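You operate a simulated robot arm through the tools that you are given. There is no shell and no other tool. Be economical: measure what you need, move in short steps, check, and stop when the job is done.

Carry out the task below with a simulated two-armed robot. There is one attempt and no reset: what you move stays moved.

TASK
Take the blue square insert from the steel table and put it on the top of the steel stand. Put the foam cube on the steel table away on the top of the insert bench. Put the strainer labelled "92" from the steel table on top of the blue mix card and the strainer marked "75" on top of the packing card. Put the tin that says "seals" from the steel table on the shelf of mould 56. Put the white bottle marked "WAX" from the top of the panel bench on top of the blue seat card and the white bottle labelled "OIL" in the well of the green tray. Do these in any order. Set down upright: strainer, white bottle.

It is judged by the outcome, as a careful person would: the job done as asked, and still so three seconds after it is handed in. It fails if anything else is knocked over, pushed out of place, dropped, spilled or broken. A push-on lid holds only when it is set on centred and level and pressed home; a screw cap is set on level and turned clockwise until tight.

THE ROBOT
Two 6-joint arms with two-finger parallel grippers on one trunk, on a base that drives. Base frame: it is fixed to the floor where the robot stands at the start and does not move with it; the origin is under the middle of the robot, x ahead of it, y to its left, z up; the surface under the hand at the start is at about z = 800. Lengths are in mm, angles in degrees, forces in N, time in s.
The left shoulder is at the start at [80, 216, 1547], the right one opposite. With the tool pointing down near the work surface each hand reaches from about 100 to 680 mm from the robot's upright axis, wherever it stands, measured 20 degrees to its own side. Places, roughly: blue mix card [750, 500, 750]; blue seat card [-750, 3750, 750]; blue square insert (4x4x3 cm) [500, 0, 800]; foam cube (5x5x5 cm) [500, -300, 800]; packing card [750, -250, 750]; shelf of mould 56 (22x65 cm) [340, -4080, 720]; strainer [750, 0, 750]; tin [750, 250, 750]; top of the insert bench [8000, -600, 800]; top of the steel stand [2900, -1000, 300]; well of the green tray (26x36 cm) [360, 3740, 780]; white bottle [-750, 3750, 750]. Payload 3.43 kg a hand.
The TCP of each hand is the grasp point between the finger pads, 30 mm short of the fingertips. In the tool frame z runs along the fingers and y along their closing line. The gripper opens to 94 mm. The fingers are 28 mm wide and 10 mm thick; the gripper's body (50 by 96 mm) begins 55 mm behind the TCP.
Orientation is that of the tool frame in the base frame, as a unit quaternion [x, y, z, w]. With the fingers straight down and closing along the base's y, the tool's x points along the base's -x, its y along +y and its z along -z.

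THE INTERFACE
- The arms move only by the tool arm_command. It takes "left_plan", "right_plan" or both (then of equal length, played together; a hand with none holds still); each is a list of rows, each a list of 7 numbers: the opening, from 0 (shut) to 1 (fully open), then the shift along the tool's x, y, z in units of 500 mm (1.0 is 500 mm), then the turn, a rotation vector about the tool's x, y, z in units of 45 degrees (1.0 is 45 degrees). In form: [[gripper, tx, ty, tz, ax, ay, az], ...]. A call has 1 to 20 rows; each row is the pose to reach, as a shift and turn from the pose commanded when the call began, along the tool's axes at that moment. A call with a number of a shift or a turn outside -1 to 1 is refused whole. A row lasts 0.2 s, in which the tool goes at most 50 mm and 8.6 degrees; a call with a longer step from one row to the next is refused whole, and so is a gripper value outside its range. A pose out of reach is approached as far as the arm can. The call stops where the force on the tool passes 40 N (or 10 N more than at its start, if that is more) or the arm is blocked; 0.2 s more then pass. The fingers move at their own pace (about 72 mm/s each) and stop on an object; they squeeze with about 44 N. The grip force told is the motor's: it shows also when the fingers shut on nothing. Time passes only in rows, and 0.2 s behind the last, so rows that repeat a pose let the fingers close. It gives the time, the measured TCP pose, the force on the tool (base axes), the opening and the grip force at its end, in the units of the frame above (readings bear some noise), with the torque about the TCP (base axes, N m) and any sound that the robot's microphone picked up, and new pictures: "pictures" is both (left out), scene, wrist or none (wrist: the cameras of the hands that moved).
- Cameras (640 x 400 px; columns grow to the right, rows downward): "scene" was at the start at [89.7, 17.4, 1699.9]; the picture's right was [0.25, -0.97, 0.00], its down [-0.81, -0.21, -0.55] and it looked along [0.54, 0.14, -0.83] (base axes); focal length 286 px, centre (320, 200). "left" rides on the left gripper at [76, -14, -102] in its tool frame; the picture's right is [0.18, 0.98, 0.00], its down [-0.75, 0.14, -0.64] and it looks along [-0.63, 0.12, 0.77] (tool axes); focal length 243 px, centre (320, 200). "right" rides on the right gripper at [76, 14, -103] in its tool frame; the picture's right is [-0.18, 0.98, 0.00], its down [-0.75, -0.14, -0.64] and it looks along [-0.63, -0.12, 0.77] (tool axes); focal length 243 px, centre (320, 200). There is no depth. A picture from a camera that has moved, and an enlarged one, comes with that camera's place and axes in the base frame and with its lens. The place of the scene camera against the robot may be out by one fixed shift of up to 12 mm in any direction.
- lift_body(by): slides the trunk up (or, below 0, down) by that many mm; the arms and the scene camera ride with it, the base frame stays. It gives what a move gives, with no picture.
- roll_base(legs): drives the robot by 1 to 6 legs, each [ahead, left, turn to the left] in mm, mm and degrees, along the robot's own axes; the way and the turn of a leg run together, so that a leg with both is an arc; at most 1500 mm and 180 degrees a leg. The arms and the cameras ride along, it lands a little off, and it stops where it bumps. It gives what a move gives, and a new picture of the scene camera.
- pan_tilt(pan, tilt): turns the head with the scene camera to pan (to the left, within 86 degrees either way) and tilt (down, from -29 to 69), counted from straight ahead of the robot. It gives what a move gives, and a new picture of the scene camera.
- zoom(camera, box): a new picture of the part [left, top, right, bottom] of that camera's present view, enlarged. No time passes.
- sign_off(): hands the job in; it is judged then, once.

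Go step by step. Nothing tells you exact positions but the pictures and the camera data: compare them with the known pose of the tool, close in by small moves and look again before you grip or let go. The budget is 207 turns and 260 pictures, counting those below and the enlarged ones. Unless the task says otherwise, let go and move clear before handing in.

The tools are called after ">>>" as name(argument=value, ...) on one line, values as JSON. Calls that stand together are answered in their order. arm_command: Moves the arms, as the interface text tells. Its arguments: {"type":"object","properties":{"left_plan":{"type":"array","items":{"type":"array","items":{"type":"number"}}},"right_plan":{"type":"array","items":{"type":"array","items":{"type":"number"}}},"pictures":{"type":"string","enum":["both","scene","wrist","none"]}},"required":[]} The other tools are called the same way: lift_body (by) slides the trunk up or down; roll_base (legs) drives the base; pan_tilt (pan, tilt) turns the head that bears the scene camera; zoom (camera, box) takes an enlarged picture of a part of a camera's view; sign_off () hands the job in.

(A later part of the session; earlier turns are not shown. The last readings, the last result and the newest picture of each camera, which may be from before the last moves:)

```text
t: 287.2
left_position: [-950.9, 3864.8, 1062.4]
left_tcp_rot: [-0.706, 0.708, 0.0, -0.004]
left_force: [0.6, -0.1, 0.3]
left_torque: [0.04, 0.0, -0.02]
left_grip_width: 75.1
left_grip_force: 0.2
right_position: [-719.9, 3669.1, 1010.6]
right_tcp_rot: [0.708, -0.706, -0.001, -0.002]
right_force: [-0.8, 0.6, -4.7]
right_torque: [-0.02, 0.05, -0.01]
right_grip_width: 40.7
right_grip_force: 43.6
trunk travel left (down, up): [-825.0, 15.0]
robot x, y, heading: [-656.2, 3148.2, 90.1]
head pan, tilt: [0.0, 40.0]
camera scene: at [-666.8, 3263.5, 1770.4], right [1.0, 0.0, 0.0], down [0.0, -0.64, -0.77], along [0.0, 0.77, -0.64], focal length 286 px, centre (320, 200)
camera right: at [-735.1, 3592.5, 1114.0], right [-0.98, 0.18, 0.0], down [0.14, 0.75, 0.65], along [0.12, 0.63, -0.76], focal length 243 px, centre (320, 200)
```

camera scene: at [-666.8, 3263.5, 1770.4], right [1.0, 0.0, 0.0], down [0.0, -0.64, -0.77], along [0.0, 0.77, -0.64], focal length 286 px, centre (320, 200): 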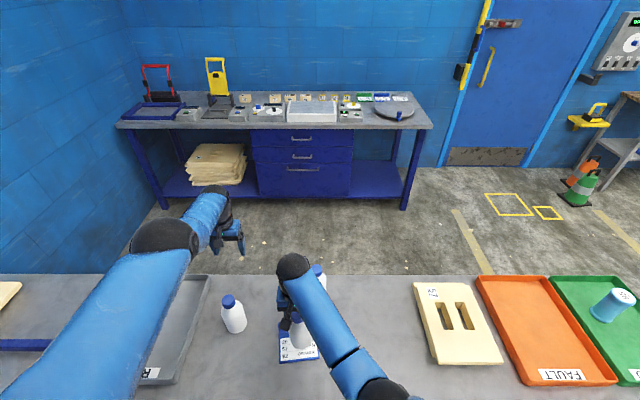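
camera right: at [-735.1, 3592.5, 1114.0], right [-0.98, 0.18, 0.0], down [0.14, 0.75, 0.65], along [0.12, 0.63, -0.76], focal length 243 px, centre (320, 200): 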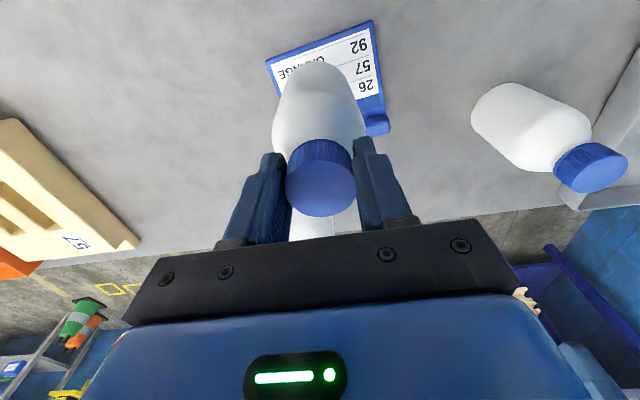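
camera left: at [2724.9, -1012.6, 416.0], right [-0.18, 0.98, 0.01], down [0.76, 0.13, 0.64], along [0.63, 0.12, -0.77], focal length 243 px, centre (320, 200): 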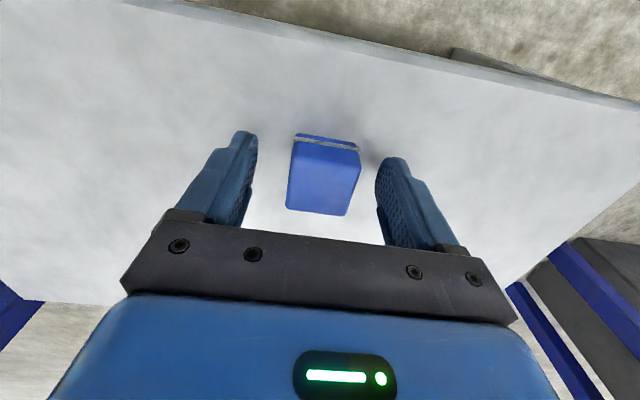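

Card flat spans y≈3631–3708 here; I shift 8 mm left and lower to just above.

>>> arm_command(right_plan=[[0, 0.002, 0.016, 0.03, 0, 0, 0], [0, 0.002, 0.016, 0.08, 0, 0, 0], [0, 0.002, 0.016, 0.104, 0, 0, 0]], pictures="both")

>>> zoom(camera="scene", box=[240, 260, 360, 380])

```text
t: 288.0
left_position: [-950.2, 3864.5, 1061.6]
left_tcp_rot: [-0.706, 0.709, 0.0, -0.005]
left_force: [-1.1, -0.1, 0.8]
left_torque: [-0.01, -0.03, 0.01]
left_grip_width: 75.2
left_grip_force: 0.1
right_position: [-728.5, 3669.4, 960.4]
right_tcp_rot: [0.709, -0.706, -0.002, -0.002]
right_force: [0.8, -1.2, -3.5]
right_torque: [-0.04, -0.03, -0.01]
right_grip_width: 40.8
right_grip_force: 44.4
trunk travel left (down, up): [-825.0, 15.0]
robot x, y, heading: [-657.5, 3146.5, 90.3]
head pan, tilt: [0.0, 40.0]
camera scene: at [-665.9, 3264.2, 1770.3], right [1.0, 0.0, 0.0], down [0.0, -0.64, -0.77], along [0.0, 0.77, -0.64], focal length 286 px, centre (320, 200)
camera right: at [-744.3, 3593.3, 1062.3], right [-0.98, 0.18, 0.0], down [0.14, 0.75, 0.65], along [0.12, 0.64, -0.76], focal length 243 px, centre (320, 200)
```

scene: 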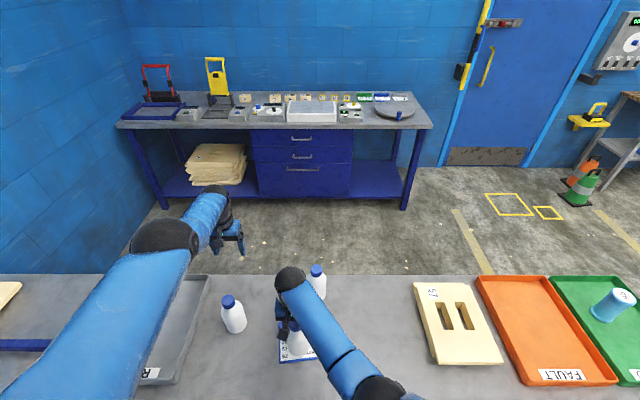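
right: 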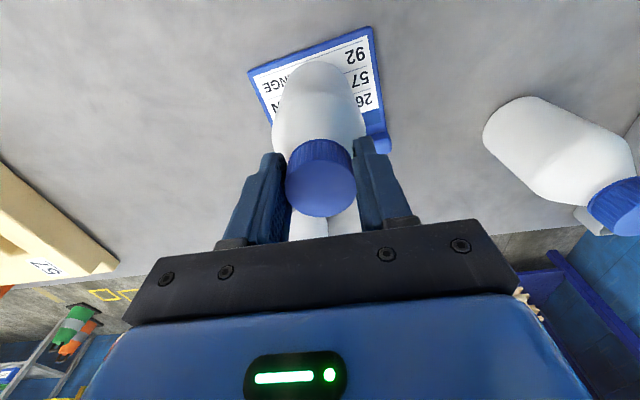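

```text
3.33 times, centred on (300, 320) of scene
camera zoom: at [-665.9, 3264.2, 1770.3], right [1.0, 0.0, 0.0], down [0.0, -0.64, -0.77], along [0.0, 0.77, -0.64], focal length 952 px, centre (387, -200)
```

zoom: 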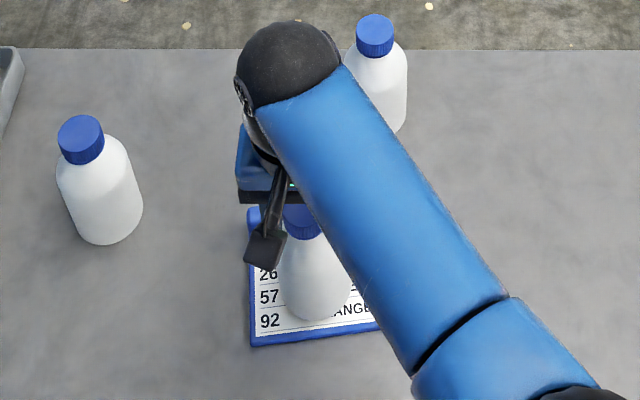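

Well placed over the card. Lowering in small steps.

>>> arm_command(right_plan=[[0, 0, 0, 0.006, 0, 0, 0], [0, 0, 0, 0.012, 0, 0, 0], [0, 0, 0, 0.012, 0, 0, 0]], pictures="none")

>>> arm_command(right_plan=[[0, 0, 0, 0.004, 0, 0, 0], [0, 0, 0, 0.006, 0, 0, 0]], pictures="none")

```text
t: 288.8
left_position: [-949.9, 3864.9, 1060.0]
left_tcp_rot: [-0.706, 0.709, 0.001, -0.004]
left_force: [0.0, 0.6, 0.1]
left_torque: [0.0, 0.03, 0.0]
left_grip_width: 75.1
left_grip_force: 0.2
right_position: [-730.3, 3669.6, 953.9]
right_tcp_rot: [0.708, -0.706, -0.002, -0.002]
right_force: [0.4, -0.6, -5.5]
right_torque: [-0.02, 0.02, -0.02]
right_grip_width: 40.6
right_grip_force: 43.8
trunk travel left (down, up): [-825.0, 15.0]
robot x, y, heading: [-656.2, 3145.6, 90.4]
head pan, tilt: [0.0, 40.0]
```

```text
t: 289.4
left_position: [-949.5, 3864.7, 1060.1]
left_tcp_rot: [-0.706, 0.708, 0.0, -0.005]
left_force: [0.0, 0.6, 0.8]
left_torque: [0.01, -0.04, 0.0]
left_grip_width: 75.3
left_grip_force: 0.0
right_position: [-728.8, 3670.5, 951.8]
right_tcp_rot: [0.708, -0.706, -0.003, -0.002]
right_force: [0.7, -0.4, -0.3]
right_torque: [0.01, 0.08, 0.0]
right_grip_width: 40.5
right_grip_force: 44.5
trunk travel left (down, up): [-825.0, 15.0]
robot x, y, heading: [-656.0, 3151.4, 90.3]
head pan, tilt: [0.0, 40.0]
```

Weight is now carried by the card. Release and rise.

>>> arm_command(right_plan=[[0, 0, 0, 0.002, 0, 0, 0], [0.3, 0, 0, 0.002, 0, 0, 0], [0.7, 0, 0, 0.0, 0, 0, 0], [0.7, 0, 0, -0.04, 0, 0, 0], [0.7, 0, 0, -0.12, 0, 0, 0], [0.7, 0, 0, -0.2, 0, 0, 0]], pictures="both")

```text
t: 290.8
left_position: [-949.6, 3865.2, 1061.9]
left_tcp_rot: [-0.705, 0.709, 0.0, -0.004]
left_force: [0.0, 0.6, -0.4]
left_torque: [0.03, -0.02, -0.05]
left_grip_width: 75.4
left_grip_force: 0.0
right_position: [-729.0, 3668.4, 1050.5]
right_tcp_rot: [0.708, -0.706, -0.002, -0.002]
right_force: [-0.3, -0.9, -0.3]
right_torque: [0.01, -0.06, 0.01]
right_grip_width: 65.4
right_grip_force: 0.1
trunk travel left (down, up): [-825.0, 15.0]
robot x, y, heading: [-654.7, 3149.7, 89.8]
head pan, tilt: [0.0, 40.0]
camera scene: at [-666.1, 3263.3, 1770.3], right [1.0, 0.0, 0.0], down [0.0, -0.64, -0.77], along [0.0, 0.77, -0.64], focal length 286 px, centre (320, 200)
camera right: at [-743.5, 3592.7, 1153.0], right [-0.98, 0.18, 0.0], down [0.14, 0.75, 0.65], along [0.12, 0.63, -0.76], focal length 243 px, centre (320, 200)
```

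scene: 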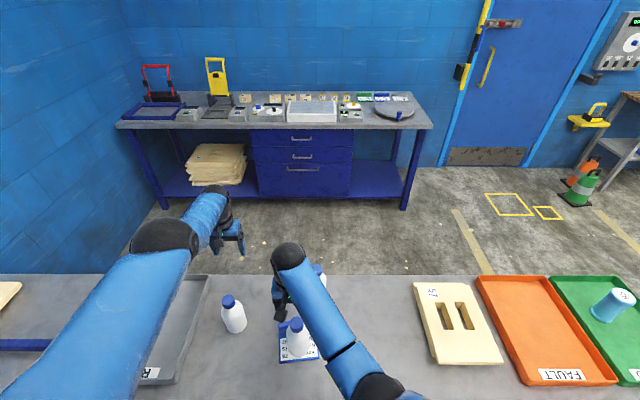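
right: 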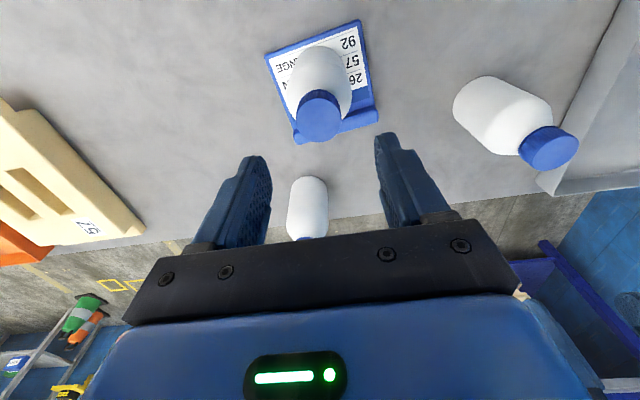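

WAX stands on the seat card. OIL's cap is at ≈(-947,3749). I drive left 218 mm with the hands high.

>>> roll_base(legs=[[0, 218, 0]])

>>> arm_command(right_plan=[[0.8, -0.08, 0, 0, 0, 0, 0], [0.8, -0.15, 0, 0.02, 0, 0, 0]], pictures="wrist")

```text
t: 292.4
left_position: [-1162.3, 3863.3, 1063.3]
left_tcp_rot: [-0.706, 0.708, 0.001, -0.005]
left_force: [-0.1, 0.5, 0.4]
left_torque: [0.02, 0.04, 0.01]
left_grip_width: 75.1
left_grip_force: 0.2
right_position: [-941.2, 3669.3, 1051.5]
right_tcp_rot: [0.709, -0.705, -0.003, -0.001]
right_force: [-0.2, 0.2, -0.6]
right_torque: [0.01, 0.03, -0.02]
right_grip_width: 65.6
right_grip_force: 0.0
trunk travel left (down, up): [-825.0, 15.0]
robot x, y, heading: [-874.9, 3145.6, 90.1]
head pan, tilt: [0.0, 40.0]
camera scene: at [-875.6, 3262.4, 1770.4], right [1.0, 0.0, 0.0], down [0.0, -0.64, -0.77], along [-0.01, 0.77, -0.64], focal length 286 px, centre (320, 200)
```

scene: 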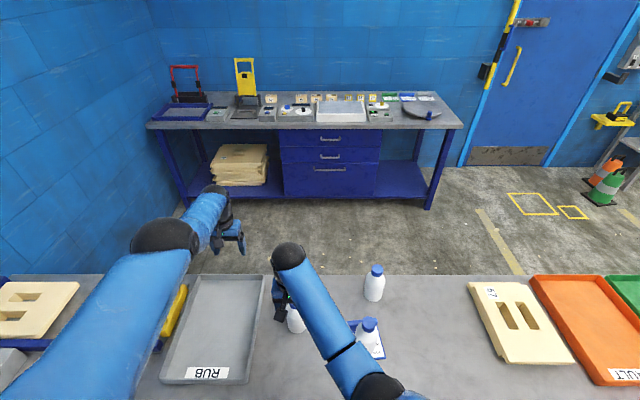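

```text
t: 293.0
left_position: [-1165.0, 3865.5, 1060.4]
left_tcp_rot: [-0.705, 0.709, 0.0, -0.005]
left_force: [0.4, 0.6, 0.7]
left_torque: [-0.02, 0.01, 0.04]
left_grip_width: 75.2
left_grip_force: 0.0
right_position: [-944.7, 3744.9, 1039.6]
right_tcp_rot: [0.709, -0.705, -0.001, -0.001]
right_force: [-0.3, -0.3, -0.6]
right_torque: [-0.03, -0.01, 0.01]
right_grip_width: 75.2
right_grip_force: 0.0
trunk travel left (down, up): [-825.0, 15.0]
robot x, y, heading: [-873.2, 3145.6, 90.6]
head pan, tilt: [0.0, 40.0]
camera right: at [-959.7, 3669.3, 1142.5], right [-0.98, 0.18, 0.0], down [0.14, 0.75, 0.64], along [0.12, 0.63, -0.77], focal length 243 px, centre (320, 200)
```

right: 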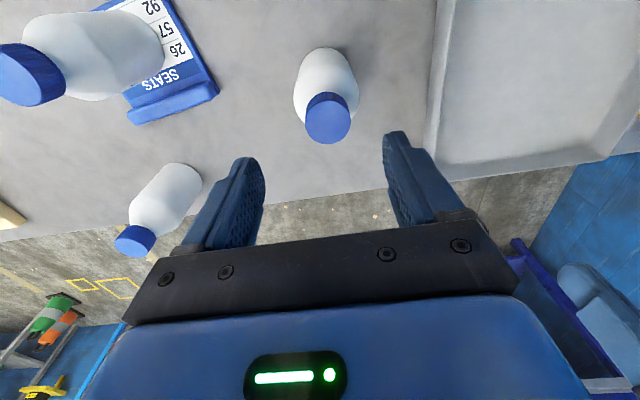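

>>> arm_command(right_plan=[[0.8, -0.014, 0.014, 0.05, 0, 0, 0], [0.8, -0.014, 0.014, 0.12, 0, 0, 0], [0.8, -0.014, 0.014, 0.194, 0, 0, 0], [0.8, -0.014, 0.014, 0.196, 0, 0, 0], [0.3, -0.014, 0.014, 0.196, 0, 0, 0], [0, -0.014, 0.014, 0.196, 0, 0, 0], [0, -0.014, 0.014, 0.196, 0, 0, 0], [0, -0.014, 0.014, 0.196, 0, 0, 0]], pictures="wrist")

```text
t: 294.8
left_position: [-1165.4, 3861.8, 1063.0]
left_tcp_rot: [-0.706, 0.708, 0.001, -0.003]
left_force: [-0.5, 0.3, 0.6]
left_torque: [0.01, 0.0, 0.0]
left_grip_width: 75.3
left_grip_force: 0.2
right_position: [-949.3, 3743.3, 948.0]
right_tcp_rot: [0.708, -0.706, -0.003, -0.002]
right_force: [-1.0, -2.5, 8.5]
right_torque: [-0.24, -0.13, -0.06]
right_grip_width: 38.8
right_grip_force: 44.0
right hand out of reach, approached as far as the arm can: row 3, 4, 5, 6, 7, 8
trunk travel left (down, up): [-825.0, 15.0]
robot x, y, heading: [-872.7, 3149.9, 90.2]
head pan, tilt: [0.0, 40.0]
camera right: at [-963.5, 3666.8, 1050.4], right [-0.98, 0.18, 0.0], down [0.14, 0.75, 0.65], along [0.11, 0.64, -0.76], focal length 243 px, centre (320, 200)
```

right: 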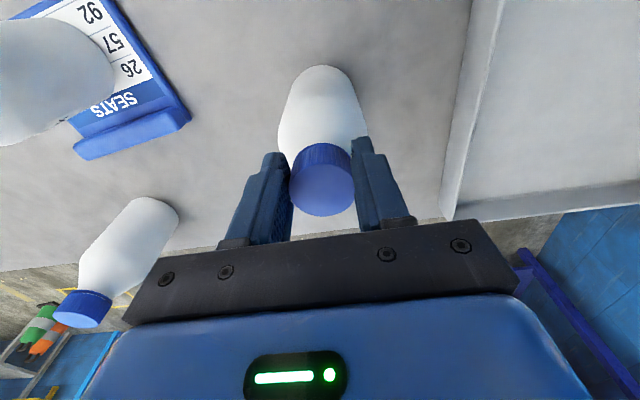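

Slightly off-centre at the reach limit; I reopen, drive 9 mm ahead and re-grip.

>>> arm_command(right_plan=[[0.6, 0, 0, 0, 0, 0, 0], [0.8, 0, 0, 0, 0, 0, 0]], pictures="none")

>>> roll_base(legs=[[9, 0, 0]])

>>> zoom(camera="right", box=[0, 0, 640, 400])

```text
t: 295.4
left_position: [-1167.0, 3863.3, 1061.9]
left_tcp_rot: [-0.706, 0.708, 0.0, -0.004]
left_force: [-0.2, -0.5, 0.5]
left_torque: [-0.02, -0.02, 0.02]
left_grip_width: 75.1
left_grip_force: 0.0
right_position: [-949.7, 3744.2, 946.1]
right_tcp_rot: [0.709, -0.705, -0.001, -0.002]
right_force: [0.0, 0.1, 0.6]
right_torque: [-0.04, 0.0, -0.03]
right_grip_width: 75.0
right_grip_force: 0.0
trunk travel left (down, up): [-825.0, 15.0]
robot x, y, heading: [-871.7, 3145.8, 90.1]
head pan, tilt: [0.0, 40.0]
```

```text
t: 296.2
left_position: [-1166.3, 3864.3, 1062.1]
left_tcp_rot: [-0.707, 0.708, 0.0, -0.003]
left_force: [-0.1, -0.8, 0.6]
left_torque: [-0.01, -0.01, -0.06]
left_grip_width: 75.1
left_grip_force: 0.1
right_position: [-950.3, 3745.9, 946.7]
right_tcp_rot: [0.709, -0.706, -0.003, -0.002]
right_force: [0.0, -0.6, -0.4]
right_torque: [-0.01, -0.02, 0.03]
right_grip_width: 75.1
right_grip_force: 0.0
trunk travel left (down, up): [-825.0, 15.0]
robot x, y, heading: [-874.9, 3146.5, 90.4]
head pan, tilt: [0.0, 40.0]
stopped in leg 1: the robot was blocked; the commanded pose is now the measured one
camera scene: at [-882.4, 3262.8, 1770.5], right [1.0, 0.0, 0.0], down [0.0, -0.64, -0.77], along [0.0, 0.77, -0.64], focal length 286 px, centre (320, 200)
```

scene: 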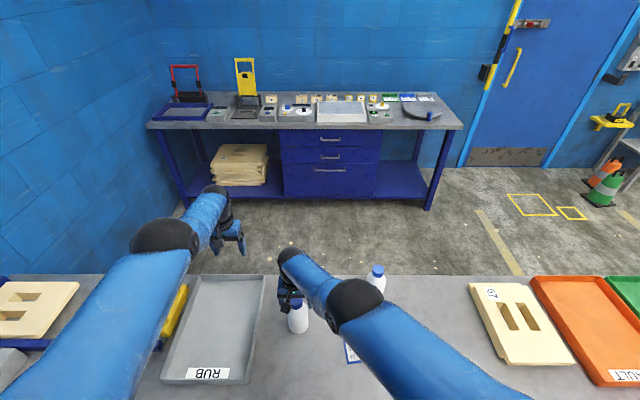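

```text
1.00 times, centred on (320, 200) of right (not enlarged: the box is as wide or as high as the picture)
camera zoom: at [-963.5, 3668.9, 1049.4], right [-0.98, 0.18, 0.0], down [0.14, 0.75, 0.65], along [0.12, 0.64, -0.76], focal length 243 px, centre (320, 200)
```

zoom: 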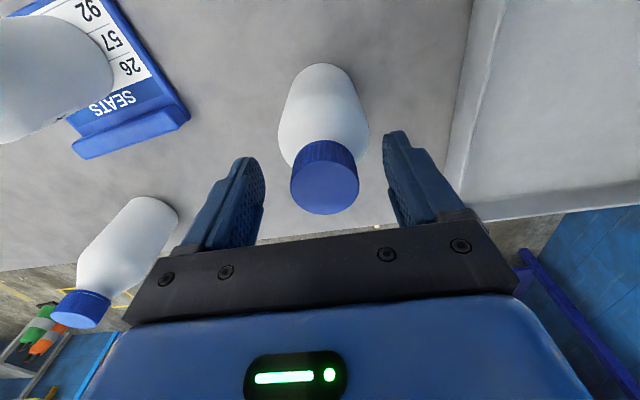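

Base touches the bench. I raise the hand, lower the trunk 60 mm for more reach, then go back onto the cap.

>>> arm_command(right_plan=[[0.8, 0, 0, -0.08, 0, 0, 0], [0.8, 0, 0, -0.16, 0, 0, 0]], pictures="none")

>>> lift_body(by=-60)

>>> arm_command(right_plan=[[0.8, -0.022, 0, 0.01, 0, 0, 0], [0.8, -0.022, 0, 0.05, 0, 0, 0]], pictures="wrist")

```text
t: 296.8
left_position: [-1167.1, 3864.6, 1061.6]
left_tcp_rot: [-0.706, 0.708, 0.0, -0.003]
left_force: [-0.2, 0.4, 0.7]
left_torque: [0.02, -0.01, 0.03]
left_grip_width: 75.2
left_grip_force: 0.1
right_position: [-965.8, 3773.0, 1014.7]
right_tcp_rot: [0.709, -0.705, -0.001, -0.002]
right_force: [0.1, 0.0, 0.4]
right_torque: [0.01, -0.02, 0.02]
right_grip_width: 75.3
right_grip_force: 0.1
right hand out of reach, approached as far as the arm can: row 1, 2
trunk travel left (down, up): [-825.0, 15.0]
robot x, y, heading: [-875.8, 3147.1, 90.0]
head pan, tilt: [0.0, 40.0]
```

```text
t: 297.8
left_position: [-1166.1, 3864.9, 1001.1]
left_tcp_rot: [-0.706, 0.708, 0.0, -0.004]
left_force: [-0.4, 0.2, -0.2]
left_torque: [0.0, 0.0, -0.02]
left_grip_width: 75.0
left_grip_force: 0.0
right_position: [-964.0, 3772.7, 954.5]
right_tcp_rot: [0.709, -0.705, -0.002, -0.002]
right_force: [0.7, -0.1, -0.2]
right_torque: [0.01, 0.01, -0.01]
right_grip_width: 74.9
right_grip_force: 0.0
trunk travel left (down, up): [-765.0, 75.0]
robot x, y, heading: [-873.0, 3149.5, 90.0]
head pan, tilt: [0.0, 40.0]
```

```text
t: 298.4
left_position: [-1164.8, 3864.9, 1001.8]
left_tcp_rot: [-0.705, 0.709, 0.0, -0.004]
left_force: [-0.4, 0.4, -0.1]
left_torque: [0.03, 0.02, -0.02]
left_grip_width: 75.0
left_grip_force: 0.1
right_position: [-958.2, 3772.8, 936.9]
right_tcp_rot: [0.709, -0.706, -0.003, -0.003]
right_force: [-0.8, -0.1, 0.2]
right_torque: [0.01, 0.0, -0.01]
right_grip_width: 75.0
right_grip_force: 0.1
right hand out of reach, approached as far as the arm can: row 1, 2
trunk travel left (down, up): [-765.0, 75.0]
robot x, y, heading: [-872.4, 3145.6, 90.0]
head pan, tilt: [0.0, 40.0]
camera right: at [-972.6, 3695.6, 1039.4], right [-0.98, 0.18, 0.0], down [0.14, 0.75, 0.65], along [0.12, 0.64, -0.76], focal length 243 px, centre (320, 200)
```

right: 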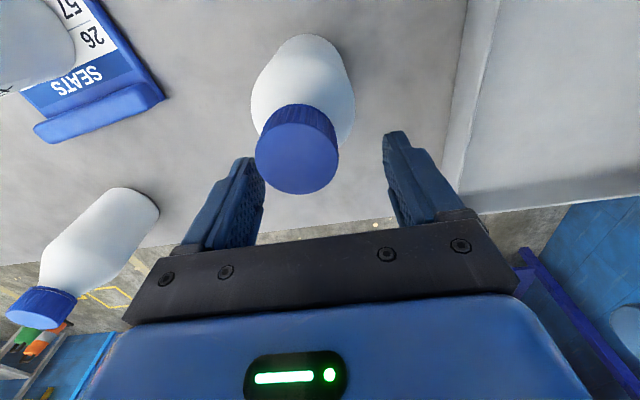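

The arm is at its reach sphere; I use the base to fine-position instead: back 19, right 8.

>>> roll_base(legs=[[-19, -8, 0]])

>>> zoom(camera="right", box=[0, 0, 640, 400])

```text
t: 299.2
left_position: [-1159.2, 3849.3, 997.6]
left_tcp_rot: [-0.706, 0.709, -0.002, -0.005]
left_force: [-0.3, 0.9, -0.2]
left_torque: [-0.04, -0.01, -0.03]
left_grip_width: 75.2
left_grip_force: 0.1
right_position: [-950.2, 3756.0, 934.7]
right_tcp_rot: [0.708, -0.706, 0.0, 0.0]
right_force: [-0.6, 0.4, -0.3]
right_torque: [-0.04, 0.0, -0.01]
right_grip_width: 75.2
right_grip_force: 0.2
trunk travel left (down, up): [-765.0, 75.0]
robot x, y, heading: [-863.1, 3129.4, 90.2]
head pan, tilt: [0.0, 40.0]
camera scene: at [-876.9, 3251.4, 1709.8], right [1.0, 0.0, 0.0], down [0.0, -0.65, -0.76], along [0.0, 0.76, -0.65], focal length 286 px, centre (320, 200)
```

scene: 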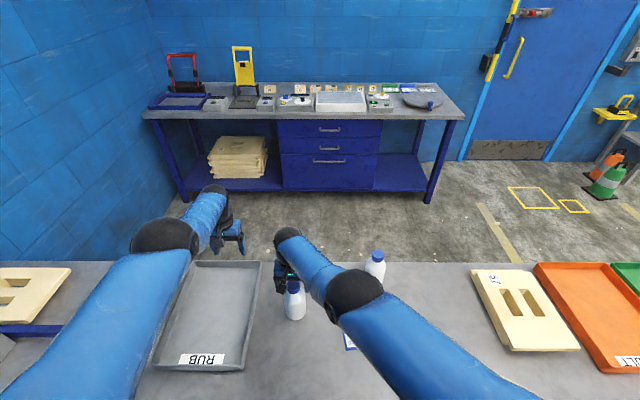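

```text
1.00 times, centred on (320, 200) of right (not enlarged: the box is as wide or as high as the picture)
camera zoom: at [-966.0, 3679.9, 1036.6], right [-0.98, 0.18, 0.0], down [0.14, 0.75, 0.64], along [0.12, 0.63, -0.77], focal length 243 px, centre (320, 200)
```

zoom: 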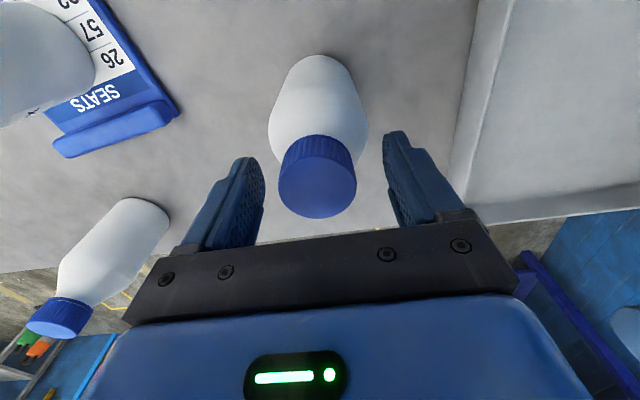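

Centred. Closing on the OIL cap.

>>> arm_command(right_plan=[[0.3, 0, 0, 0, 0, 0, 0], [0, 0, 0, 0, 0, 0, 0], [0, 0, 0, 0, 0, 0, 0], [0, 0, 0, 0, 0, 0, 0]], pictures="wrist")

>>> lift_body(by=75)

```text
t: 300.2
left_position: [-1158.2, 3846.2, 1002.1]
left_tcp_rot: [-0.706, 0.708, 0.001, -0.004]
left_force: [0.0, -0.4, -0.6]
left_torque: [-0.01, -0.01, 0.01]
left_grip_width: 75.1
left_grip_force: 0.1
right_position: [-951.2, 3753.5, 937.5]
right_tcp_rot: [0.708, -0.706, -0.002, -0.004]
right_force: [-0.1, 1.1, 5.8]
right_torque: [-0.11, -0.03, 0.03]
right_grip_width: 39.1
right_grip_force: 43.9
trunk travel left (down, up): [-765.0, 75.0]
robot x, y, heading: [-866.9, 3129.1, 90.2]
head pan, tilt: [0.0, 40.0]
camera right: at [-964.6, 3676.3, 1039.8], right [-0.98, 0.18, 0.0], down [0.14, 0.75, 0.65], along [0.12, 0.64, -0.76], focal length 243 px, centre (320, 200)
```

right: 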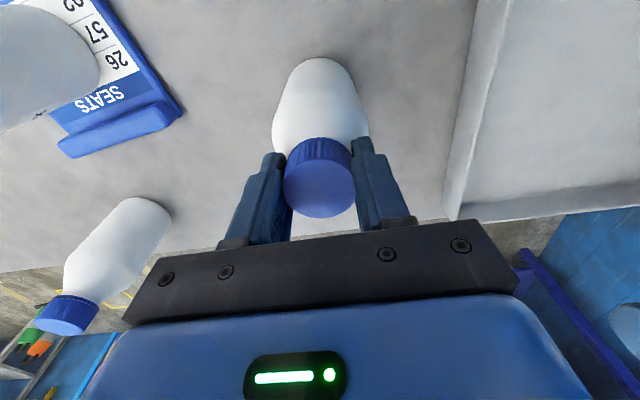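

```text
t: 301.4
left_position: [-1156.8, 3846.3, 1076.1]
left_tcp_rot: [-0.706, 0.709, -0.001, -0.004]
left_force: [0.3, 0.5, -0.4]
left_torque: [-0.01, 0.01, 0.0]
left_grip_width: 75.0
left_grip_force: 0.1
right_position: [-948.9, 3752.3, 1011.2]
right_tcp_rot: [0.708, -0.706, -0.001, -0.001]
right_force: [1.0, 0.4, -5.1]
right_torque: [0.02, -0.02, 0.0]
right_grip_width: 39.0
right_grip_force: 43.7
trunk travel left (down, up): [-840.0, 0.0]
robot x, y, heading: [-863.1, 3131.6, 89.9]
head pan, tilt: [0.0, 40.0]
```

OIL is lifted. I back out from the bench, drive right to the green tray, and come in part way.

>>> roll_base(legs=[[-560, 0, 0], [0, -1289, 0], [330, 0, 0]])

>>> zoom(camera="right", box=[0, 0, 640, 400])

```text
t: 312.4
left_position: [110.4, 3634.1, 1077.9]
left_tcp_rot: [0.715, -0.699, -0.001, 0.003]
left_force: [-0.7, 0.0, 0.4]
left_torque: [-0.01, 0.0, -0.01]
left_grip_width: 75.3
left_grip_force: 0.1
right_position: [319.6, 3545.1, 1012.3]
right_tcp_rot: [0.717, -0.697, -0.002, -0.002]
right_force: [-0.2, -0.1, -4.4]
right_torque: [0.0, 0.01, -0.01]
right_grip_width: 39.1
right_grip_force: 44.0
trunk travel left (down, up): [-840.0, 0.0]
robot x, y, heading: [419.9, 2930.7, 91.5]
head pan, tilt: [0.0, 40.0]
camera scene: at [407.1, 3038.6, 1785.7], right [1.0, 0.03, 0.0], down [0.02, -0.64, -0.77], along [-0.02, 0.77, -0.64], focal length 286 px, centre (320, 200)
```

scene: 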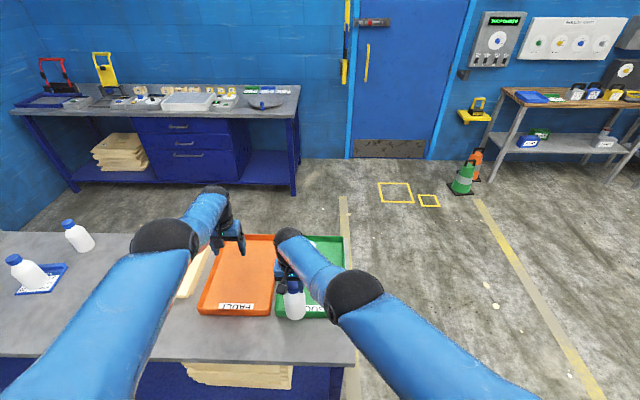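

```text
1.00 times, centred on (320, 200) of right (not enlarged: the box is as wide or as high as the picture)
camera zoom: at [306.8, 3468.5, 1115.1], right [-0.99, 0.16, 0.0], down [0.12, 0.75, 0.65], along [0.1, 0.64, -0.76], focal length 243 px, centre (320, 200)
```

zoom: 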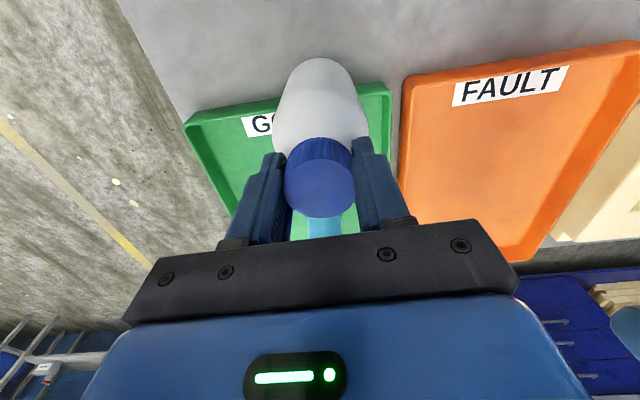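

Green tray spans x≈241–490 from y≈3558; the cup stands further back (~y 3790). I drive the bottle to about (365,3650).

>>> roll_base(legs=[[104, -29, -1.5]])

>>> zoom(camera="right", box=[0, 0, 640, 400])

>>> zoom(camera="scene", box=[220, 240, 380, 370])

```text
t: 313.6
left_position: [156.2, 3734.8, 1084.3]
left_tcp_rot: [-0.704, 0.71, 0.003, 0.0]
left_force: [-0.2, -0.3, 0.9]
left_torque: [0.05, -0.03, -0.01]
left_grip_width: 75.3
left_grip_force: 0.0
right_position: [361.6, 3641.4, 1017.6]
right_tcp_rot: [-0.706, 0.708, 0.004, 0.005]
right_force: [-0.6, -1.0, -4.0]
right_torque: [0.02, 0.01, 0.02]
right_grip_width: 39.1
right_grip_force: 43.9
trunk travel left (down, up): [-840.0, 0.0]
robot x, y, heading: [447.5, 3027.6, 90.0]
head pan, tilt: [0.0, 40.0]
camera scene: at [435.1, 3126.1, 1786.8], right [1.0, 0.0, 0.0], down [0.0, -0.63, -0.77], along [0.0, 0.77, -0.63], focal length 286 px, centre (320, 200)
```

scene: 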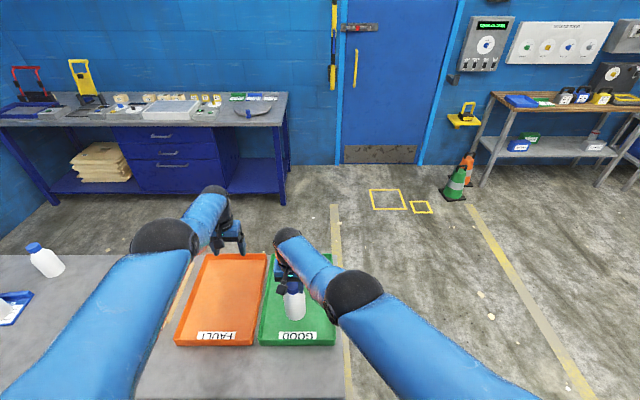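

```text
1.00 times, centred on (320, 200) of right (not enlarged: the box is as wide or as high as the picture)
camera zoom: at [347.6, 3563.8, 1119.3], right [-0.98, 0.19, 0.0], down [0.14, 0.74, 0.65], along [0.12, 0.64, -0.76], focal length 243 px, centre (320, 200)
```

zoom: 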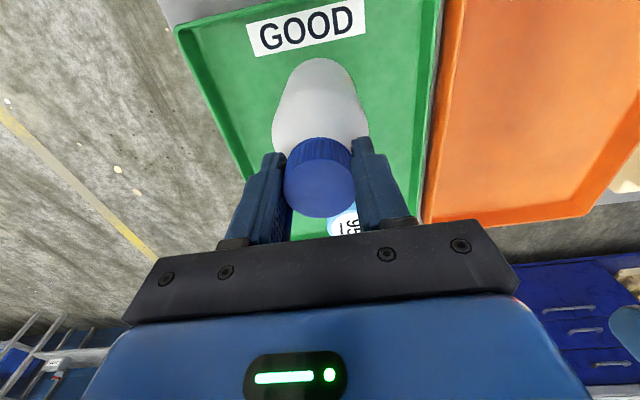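

```text
3.08 times, centred on (300, 305) of scene
camera zoom: at [435.1, 3126.1, 1786.8], right [1.0, 0.0, 0.0], down [0.0, -0.63, -0.77], along [0.0, 0.77, -0.63], focal length 879 px, centre (382, -123)
```

zoom: 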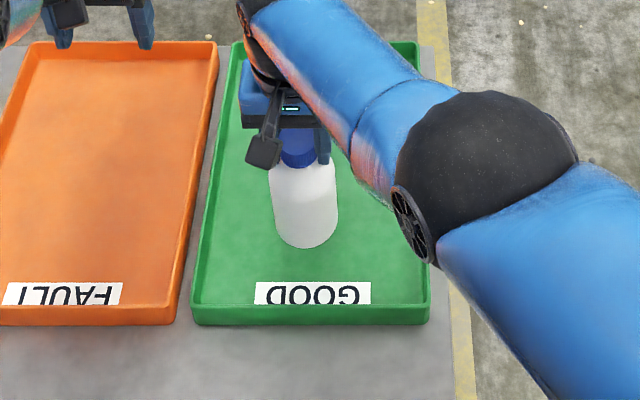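

Over the tray's front half and clear of the cup. Lowering with the trunk.

>>> lift_body(by=-64)

>>> lift_body(by=-5)

```text
t: 314.6
left_position: [156.4, 3748.2, 1010.3]
left_tcp_rot: [-0.704, 0.71, -0.001, -0.006]
left_force: [0.6, -0.2, 0.5]
left_torque: [-0.01, 0.01, 0.05]
left_grip_width: 75.3
left_grip_force: 0.0
right_position: [363.3, 3652.1, 947.1]
right_tcp_rot: [-0.706, 0.708, 0.001, 0.0]
right_force: [0.0, 0.4, -3.8]
right_torque: [-0.03, 0.0, -0.01]
right_grip_width: 39.2
right_grip_force: 43.8
trunk travel left (down, up): [-776.0, 64.0]
robot x, y, heading: [446.3, 3028.8, 89.8]
head pan, tilt: [0.0, 40.0]
```

```text
t: 315.2
left_position: [157.5, 3743.5, 1008.1]
left_tcp_rot: [-0.703, 0.711, 0.0, -0.004]
left_force: [-0.1, -0.2, -0.2]
left_torque: [-0.01, 0.0, 0.0]
left_grip_width: 75.3
left_grip_force: 0.1
right_position: [364.3, 3650.5, 946.6]
right_tcp_rot: [-0.707, 0.707, 0.004, 0.002]
right_force: [3.2, 1.3, 21.6]
right_torque: [-0.46, -0.51, 0.05]
right_grip_width: 38.9
right_grip_force: 44.2
trunk travel left (down, up): [-771.0, 69.0]
robot x, y, heading: [445.5, 3026.6, 89.8]
head pan, tilt: [0.0, 40.0]
```

Contact on the tray floor. Ease up 3 mm and release slowly.

>>> lift_body(by=3)

>>> arm_command(right_plan=[[0.25, 0, 0, 0, 0, 0, 0], [0.5, 0, 0, 0, 0, 0, 0], [0.75, 0, 0, 0, 0, 0, 0]], pictures="wrist")

>>> lift_body(by=65)

>>> zoom(camera="scene", box=[220, 230, 380, 370])

```text
t: 315.7
left_position: [156.6, 3743.6, 1010.6]
left_tcp_rot: [-0.704, 0.71, 0.0, -0.005]
left_force: [-0.6, -0.1, 0.4]
left_torque: [-0.01, 0.0, 0.03]
left_grip_width: 75.1
left_grip_force: 0.1
right_position: [363.8, 3649.4, 946.0]
right_tcp_rot: [-0.706, 0.708, 0.002, 0.002]
right_force: [0.7, 5.5, 9.8]
right_torque: [0.51, 0.17, -0.08]
right_grip_width: 39.1
right_grip_force: 44.2
trunk travel left (down, up): [-774.0, 66.0]
robot x, y, heading: [443.9, 3024.1, 90.0]
head pan, tilt: [0.0, 40.0]
```

```text
t: 316.5
left_position: [158.3, 3745.5, 1010.9]
left_tcp_rot: [-0.704, 0.71, -0.001, -0.004]
left_force: [-0.8, -0.2, 0.5]
left_torque: [0.02, 0.0, 0.02]
left_grip_width: 75.2
left_grip_force: 0.1
right_position: [363.2, 3649.8, 944.5]
right_tcp_rot: [-0.706, 0.708, 0.0, 0.002]
right_force: [-0.1, 0.7, 0.1]
right_torque: [0.01, 0.0, 0.04]
right_grip_width: 70.5
right_grip_force: 0.0
trunk travel left (down, up): [-774.0, 66.0]
robot x, y, heading: [444.6, 3026.8, 89.6]
head pan, tilt: [0.0, 40.0]
camera right: at [348.5, 3573.0, 1047.5], right [-0.98, 0.19, 0.0], down [0.14, 0.75, 0.64], along [0.12, 0.63, -0.77], focal length 243 px, centre (320, 200)
```

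right: 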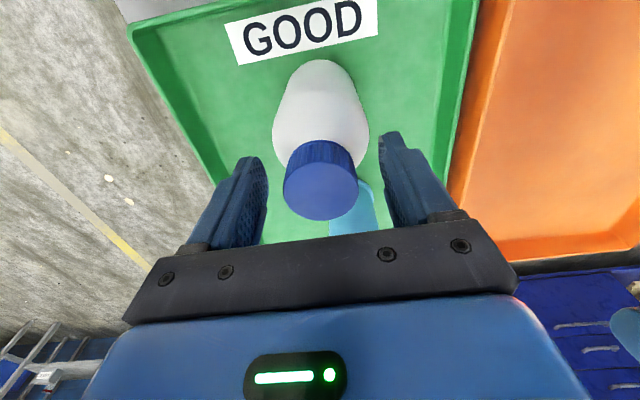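

```text
t: 317.5
left_position: [156.4, 3745.3, 1074.3]
left_tcp_rot: [-0.704, 0.71, 0.0, -0.004]
left_force: [-0.3, 0.2, -0.8]
left_torque: [0.03, -0.01, -0.02]
left_grip_width: 74.9
left_grip_force: 0.0
right_position: [363.6, 3649.5, 1010.1]
right_tcp_rot: [-0.707, 0.707, 0.001, 0.003]
right_force: [0.0, -0.2, 0.1]
right_torque: [0.03, -0.02, -0.02]
right_grip_width: 70.2
right_grip_force: 0.0
trunk travel left (down, up): [-839.0, 1.0]
robot x, y, heading: [444.0, 3026.3, 89.9]
head pan, tilt: [0.0, 40.0]
```

```text
2.86 times, centred on (300, 300) of scene
camera zoom: at [436.0, 3143.0, 1784.3], right [1.0, 0.0, 0.0], down [0.0, -0.64, -0.77], along [0.0, 0.77, -0.64], focal length 816 px, centre (377, -86)
```

zoom: 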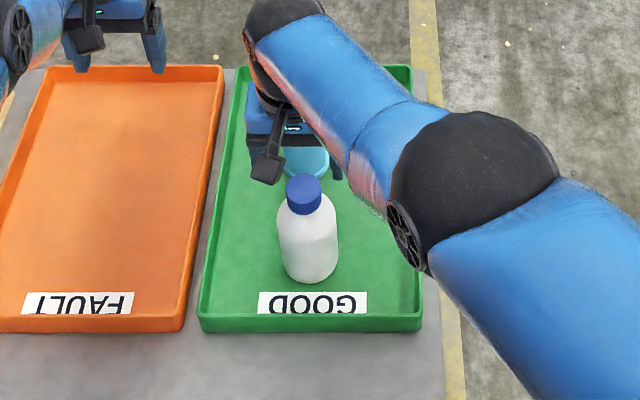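

OIL stands in the green tray. I back out, drive to the open floor, turn to face the steel table, and bring the left hand lower for the tin.

>>> roll_base(legs=[[-760, 0, 0], [0, 1140, 0], [0, 0, -90]])

>>> arm_command(left_plan=[[0.9, 0.01, 0, 0.06, 0, 0, 0], [0.9, 0.03, 0, 0.12, 0, 0, 0], [0.9, 0.05, 0, 0.18, 0, 0, 0], [0.9, 0.08, 0, 0.24, 0, 0, 0], [0.9, 0.11, 0, 0.3, 0, 0, 0], [0.9, 0.13, 0, 0.34, 0, 0, 0]], pictures="scene")

```text
t: 331.0
left_position: [15.6, 2538.1, 1075.5]
left_tcp_rot: [0.02, 1.0, 0.002, -0.002]
left_force: [0.2, -0.6, -0.5]
left_torque: [0.03, 0.01, 0.02]
left_grip_width: 75.0
left_grip_force: 0.2
right_position: [-85.8, 2335.8, 1011.0]
right_tcp_rot: [0.016, 1.0, -0.001, 0.002]
right_force: [0.0, 0.2, 0.4]
right_torque: [-0.01, 0.02, 0.0]
right_grip_width: 70.1
right_grip_force: 0.1
trunk travel left (down, up): [-839.0, 1.0]
robot x, y, heading: [-713.2, 2272.9, -2.1]
head pan, tilt: [0.0, 40.0]
camera scene: at [-604.7, 2268.7, 1784.4], right [-0.03, -1.0, 0.0], down [-0.64, 0.02, -0.77], along [0.77, -0.03, -0.64], focal length 286 px, centre (320, 200)
```

scene: 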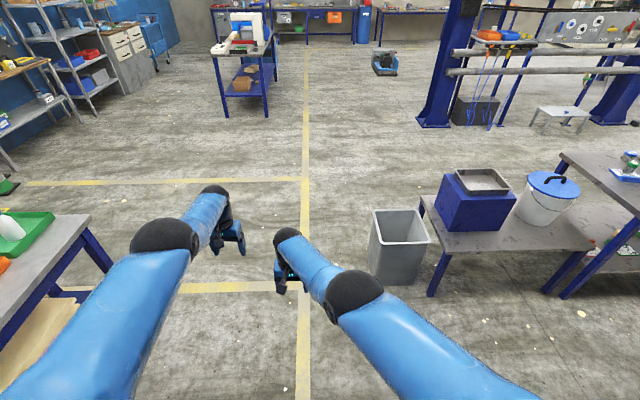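

```text
t: 332.4
left_position: [-63.0, 2540.6, 916.1]
left_tcp_rot: [0.02, 1.0, 0.003, -0.002]
left_force: [-0.4, -0.2, -0.4]
left_torque: [-0.02, 0.0, 0.02]
left_grip_width: 84.4
left_grip_force: 0.0
left hand out of reach, approached as far as the arm can: row 1, 2, 3, 4, 5, 6
right_position: [-84.4, 2334.4, 1010.8]
right_tcp_rot: [0.017, 1.0, 0.0, 0.0]
right_force: [0.8, -0.8, -0.9]
right_torque: [0.02, 0.02, 0.02]
right_grip_width: 70.6
right_grip_force: 0.2
trunk travel left (down, up): [-839.0, 1.0]
robot x, y, heading: [-713.1, 2273.2, -1.8]
head pan, tilt: [0.0, 40.0]
camera scene: at [-604.8, 2268.0, 1784.5], right [-0.03, -1.0, 0.0], down [-0.64, 0.02, -0.77], along [0.77, -0.03, -0.64], focal length 286 px, centre (320, 200)
```

scene: 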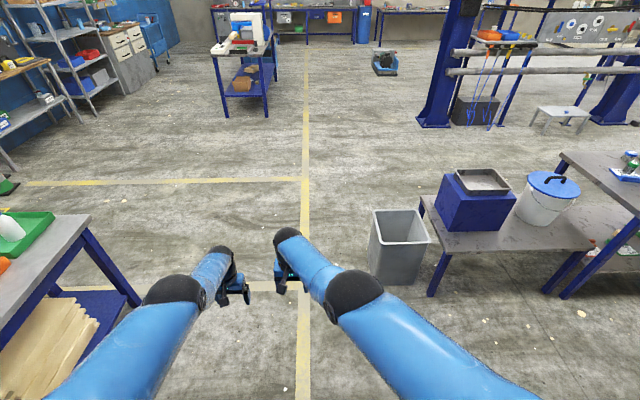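

>>> roll_base(legs=[[0, 0, 1.8], [0, -1100, 0], [0, -1083, 0]])

>>> pan_tilt(pan=10, tilt=50)

```text
t: 343.6
left_position: [-93.2, 361.1, 915.8]
left_tcp_rot: [0.018, 1.0, 0.003, -0.003]
left_force: [-0.4, 0.1, 0.3]
left_torque: [0.01, -0.01, -0.02]
left_grip_width: 84.8
left_grip_force: 0.2
right_position: [-114.6, 155.4, 1010.1]
right_tcp_rot: [0.013, 1.0, 0.0, 0.002]
right_force: [0.0, -0.3, -0.2]
right_torque: [-0.03, -0.04, -0.04]
right_grip_width: 70.2
right_grip_force: 0.0
trunk travel left (down, up): [-839.0, 1.0]
robot x, y, heading: [-739.6, 89.4, -1.8]
head pan, tilt: [0.0, 40.0]
camera scene: at [-632.3, 86.9, 1784.4], right [-0.03, -1.0, 0.0], down [-0.64, 0.02, -0.77], along [0.77, -0.02, -0.64], focal length 286 px, centre (320, 200)
```

scene: 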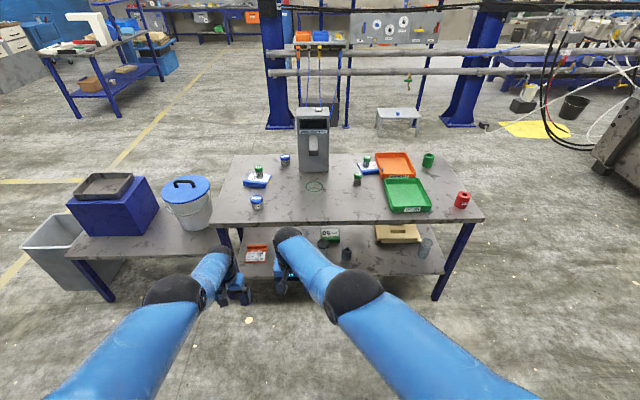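

```text
t: 344.3
left_position: [-92.1, 361.5, 914.8]
left_tcp_rot: [0.017, 1.0, 0.002, -0.004]
left_force: [0.0, -0.8, 1.1]
left_torque: [-0.01, -0.03, 0.0]
left_grip_width: 84.7
left_grip_force: 0.0
right_position: [-113.9, 154.8, 1010.5]
right_tcp_rot: [0.013, 1.0, -0.002, 0.001]
right_force: [0.5, -0.9, -0.4]
right_torque: [-0.03, -0.01, -0.01]
right_grip_width: 70.3
right_grip_force: 0.2
trunk travel left (down, up): [-839.0, 1.0]
robot x, y, heading: [-740.0, 88.7, -1.7]
head pan, tilt: [10.0, 50.0]
camera scene: at [-640.9, 99.4, 1770.3], right [0.14, -0.99, 0.0], down [-0.76, -0.11, -0.64], along [0.64, 0.09, -0.77], focal length 286 px, centre (320, 200)
```

scene: 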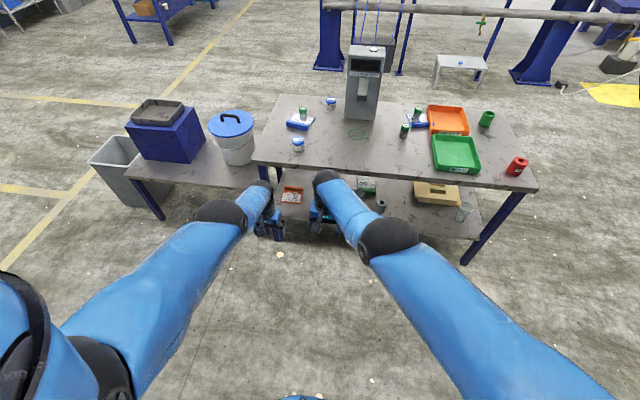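

>>> roll_base(legs=[[0, 0, 1.7], [570, 0, 0]])

>>> zoom(camera="left", box=[0, 0, 640, 400])

```text
t: 347.9
left_position: [463.5, 389.6, 917.3]
left_tcp_rot: [-0.003, 1.0, 0.003, -0.003]
left_force: [-0.4, -0.1, -0.6]
left_torque: [-0.05, -0.05, -0.03]
left_grip_width: 84.5
left_grip_force: 0.1
right_position: [450.9, 183.3, 1011.5]
right_tcp_rot: [-0.008, 1.0, 0.0, 0.003]
right_force: [-0.3, 0.7, -0.3]
right_torque: [-0.03, -0.02, 0.02]
right_grip_width: 70.6
right_grip_force: 0.1
trunk travel left (down, up): [-839.0, 1.0]
robot x, y, heading: [-169.5, 93.3, 0.9]
head pan, tilt: [10.0, 50.0]
camera scene: at [-75.8, 106.8, 1770.5], right [0.19, -0.98, 0.0], down [-0.75, -0.14, -0.64], along [0.63, 0.12, -0.76], focal length 286 px, centre (320, 200)
```

scene: 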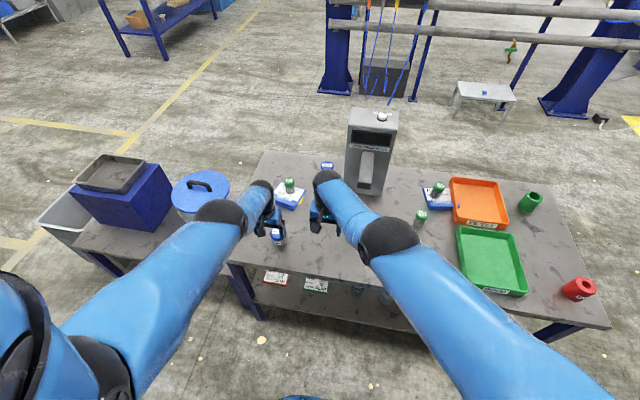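

```text
1.00 times, centred on (320, 200) of left (not enlarged: the box is as wide or as high as the picture)
camera zoom: at [386.7, 376.1, 1019.3], right [-0.19, 0.98, 0.01], down [0.76, 0.14, 0.64], along [0.63, 0.13, -0.77], focal length 243 px, centre (320, 200)
```

zoom: 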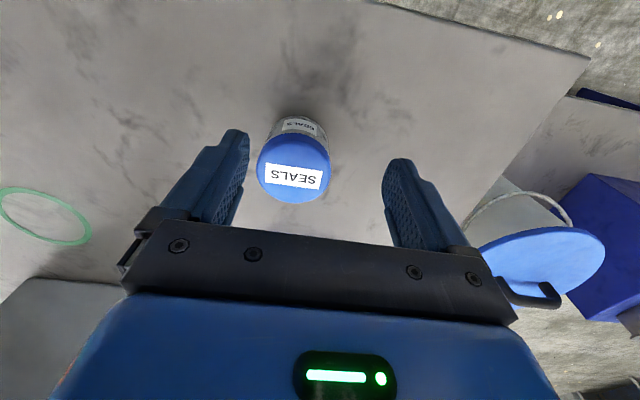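

SEALS tin at ≈(492,377); a small base correction brings the left hand over it.

>>> roll_base(legs=[[24, -3, -0.9]])

>>> zoom(camera="left", box=[0, 0, 640, 400])

```text
t: 348.7
left_position: [487.6, 377.8, 918.6]
left_tcp_rot: [0.005, 1.0, 0.003, -0.001]
left_force: [0.2, 0.0, -0.2]
left_torque: [-0.05, 0.0, 0.0]
left_grip_width: 84.5
left_grip_force: 0.1
right_position: [471.2, 171.5, 1013.5]
right_tcp_rot: [0.001, 1.0, -0.001, 0.005]
right_force: [-1.3, 0.2, 0.6]
right_torque: [0.02, -0.03, 0.02]
right_grip_width: 70.5
right_grip_force: 0.1
trunk travel left (down, up): [-839.0, 1.0]
robot x, y, heading: [-145.5, 90.3, -0.3]
head pan, tilt: [10.0, 50.0]
camera scene: at [-56.6, 104.1, 1770.9], right [0.17, -0.99, 0.0], down [-0.75, -0.13, -0.65], along [0.64, 0.11, -0.76], focal length 286 px, centre (320, 200)
```

scene: 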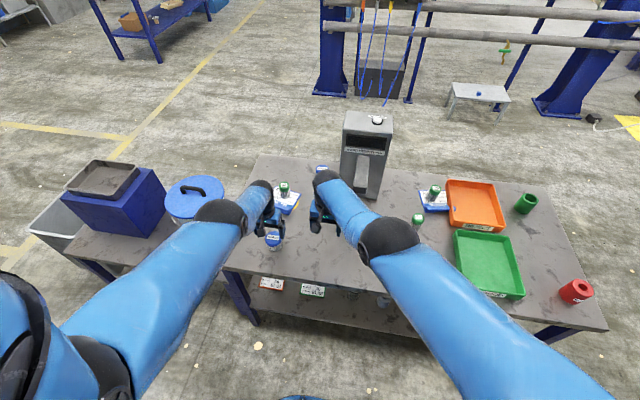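

```text
1.00 times, centred on (320, 200) of left (not enlarged: the box is as wide or as high as the picture)
camera zoom: at [412.1, 365.8, 1020.8], right [-0.18, 0.98, 0.01], down [0.76, 0.13, 0.64], along [0.63, 0.12, -0.77], focal length 243 px, centre (320, 200)
```

zoom: 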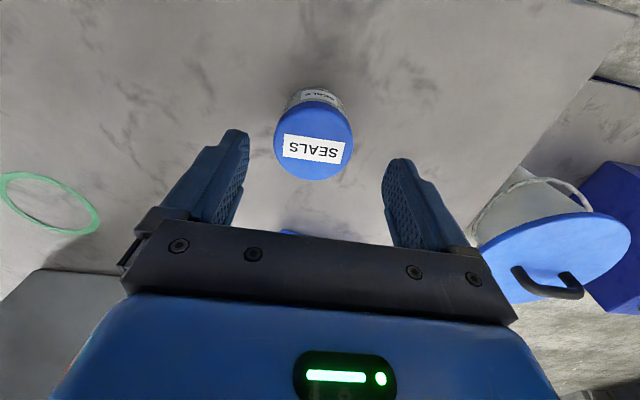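

Aligned. Lower the trunk 79 mm and close.

>>> lift_body(by=-79)

>>> arm_command(left_plan=[[0.6, 0, 0, 0, 0, 0, 0], [0, 0, 0, 0, 0, 0, 0], [0, 0, 0, 0, 0, 0, 0], [0, 0, 0, 0, 0, 0, 0]], pictures="wrist")

>>> lift_body(by=79)

```text
t: 349.9
left_position: [494.3, 377.6, 836.7]
left_tcp_rot: [0.004, 1.0, 0.002, -0.005]
left_force: [-0.2, -0.1, -0.7]
left_torque: [0.01, 0.01, 0.0]
left_grip_width: 84.7
left_grip_force: 0.0
right_position: [477.0, 172.0, 931.0]
right_tcp_rot: [0.0, 1.0, 0.0, 0.001]
right_force: [0.1, 0.5, 0.0]
right_torque: [0.02, 0.04, 0.0]
right_grip_width: 70.6
right_grip_force: 0.1
trunk travel left (down, up): [-760.0, 80.0]
robot x, y, heading: [-146.8, 85.5, -0.1]
head pan, tilt: [10.0, 50.0]
```

```text
t: 350.9
left_position: [492.3, 378.5, 837.8]
left_tcp_rot: [0.004, 1.0, 0.003, -0.004]
left_force: [-2.1, 0.5, 3.3]
left_torque: [-0.07, -0.01, 0.0]
left_grip_width: 62.5
left_grip_force: 44.1
right_position: [476.2, 172.1, 932.5]
right_tcp_rot: [0.0, 1.0, 0.0, 0.002]
right_force: [-0.5, -0.2, -0.4]
right_torque: [0.0, 0.0, -0.01]
right_grip_width: 70.2
right_grip_force: 0.1
trunk travel left (down, up): [-760.0, 80.0]
robot x, y, heading: [-147.7, 87.8, -0.2]
head pan, tilt: [10.0, 50.0]
camera left: at [416.3, 364.9, 939.7], right [-0.18, 0.98, 0.01], down [0.76, 0.13, 0.64], along [0.63, 0.12, -0.77], focal length 243 px, centre (320, 200)
```

left: 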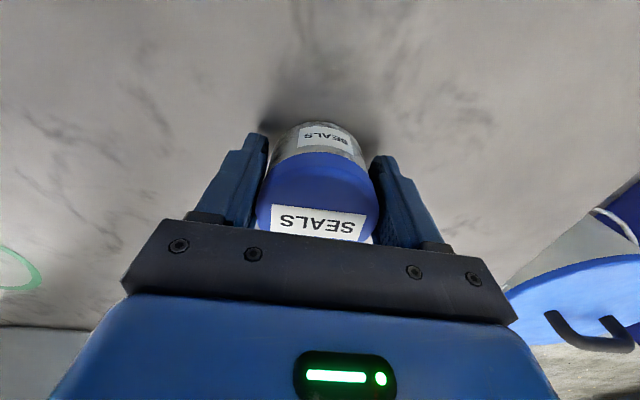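

```text
t: 352.1
left_position: [492.7, 379.4, 915.9]
left_tcp_rot: [0.004, 1.0, 0.002, -0.004]
left_force: [-0.5, -0.5, -1.8]
left_torque: [-0.01, 0.04, 0.03]
left_grip_width: 62.4
left_grip_force: 44.2
right_position: [477.5, 172.7, 1010.9]
right_tcp_rot: [0.0, 1.0, 0.0, 0.001]
right_force: [0.3, -0.4, -0.2]
right_torque: [0.0, 0.03, 0.02]
right_grip_width: 70.4
right_grip_force: 0.1
trunk travel left (down, up): [-839.0, 1.0]
robot x, y, heading: [-148.5, 89.2, -0.4]
head pan, tilt: [10.0, 50.0]
```

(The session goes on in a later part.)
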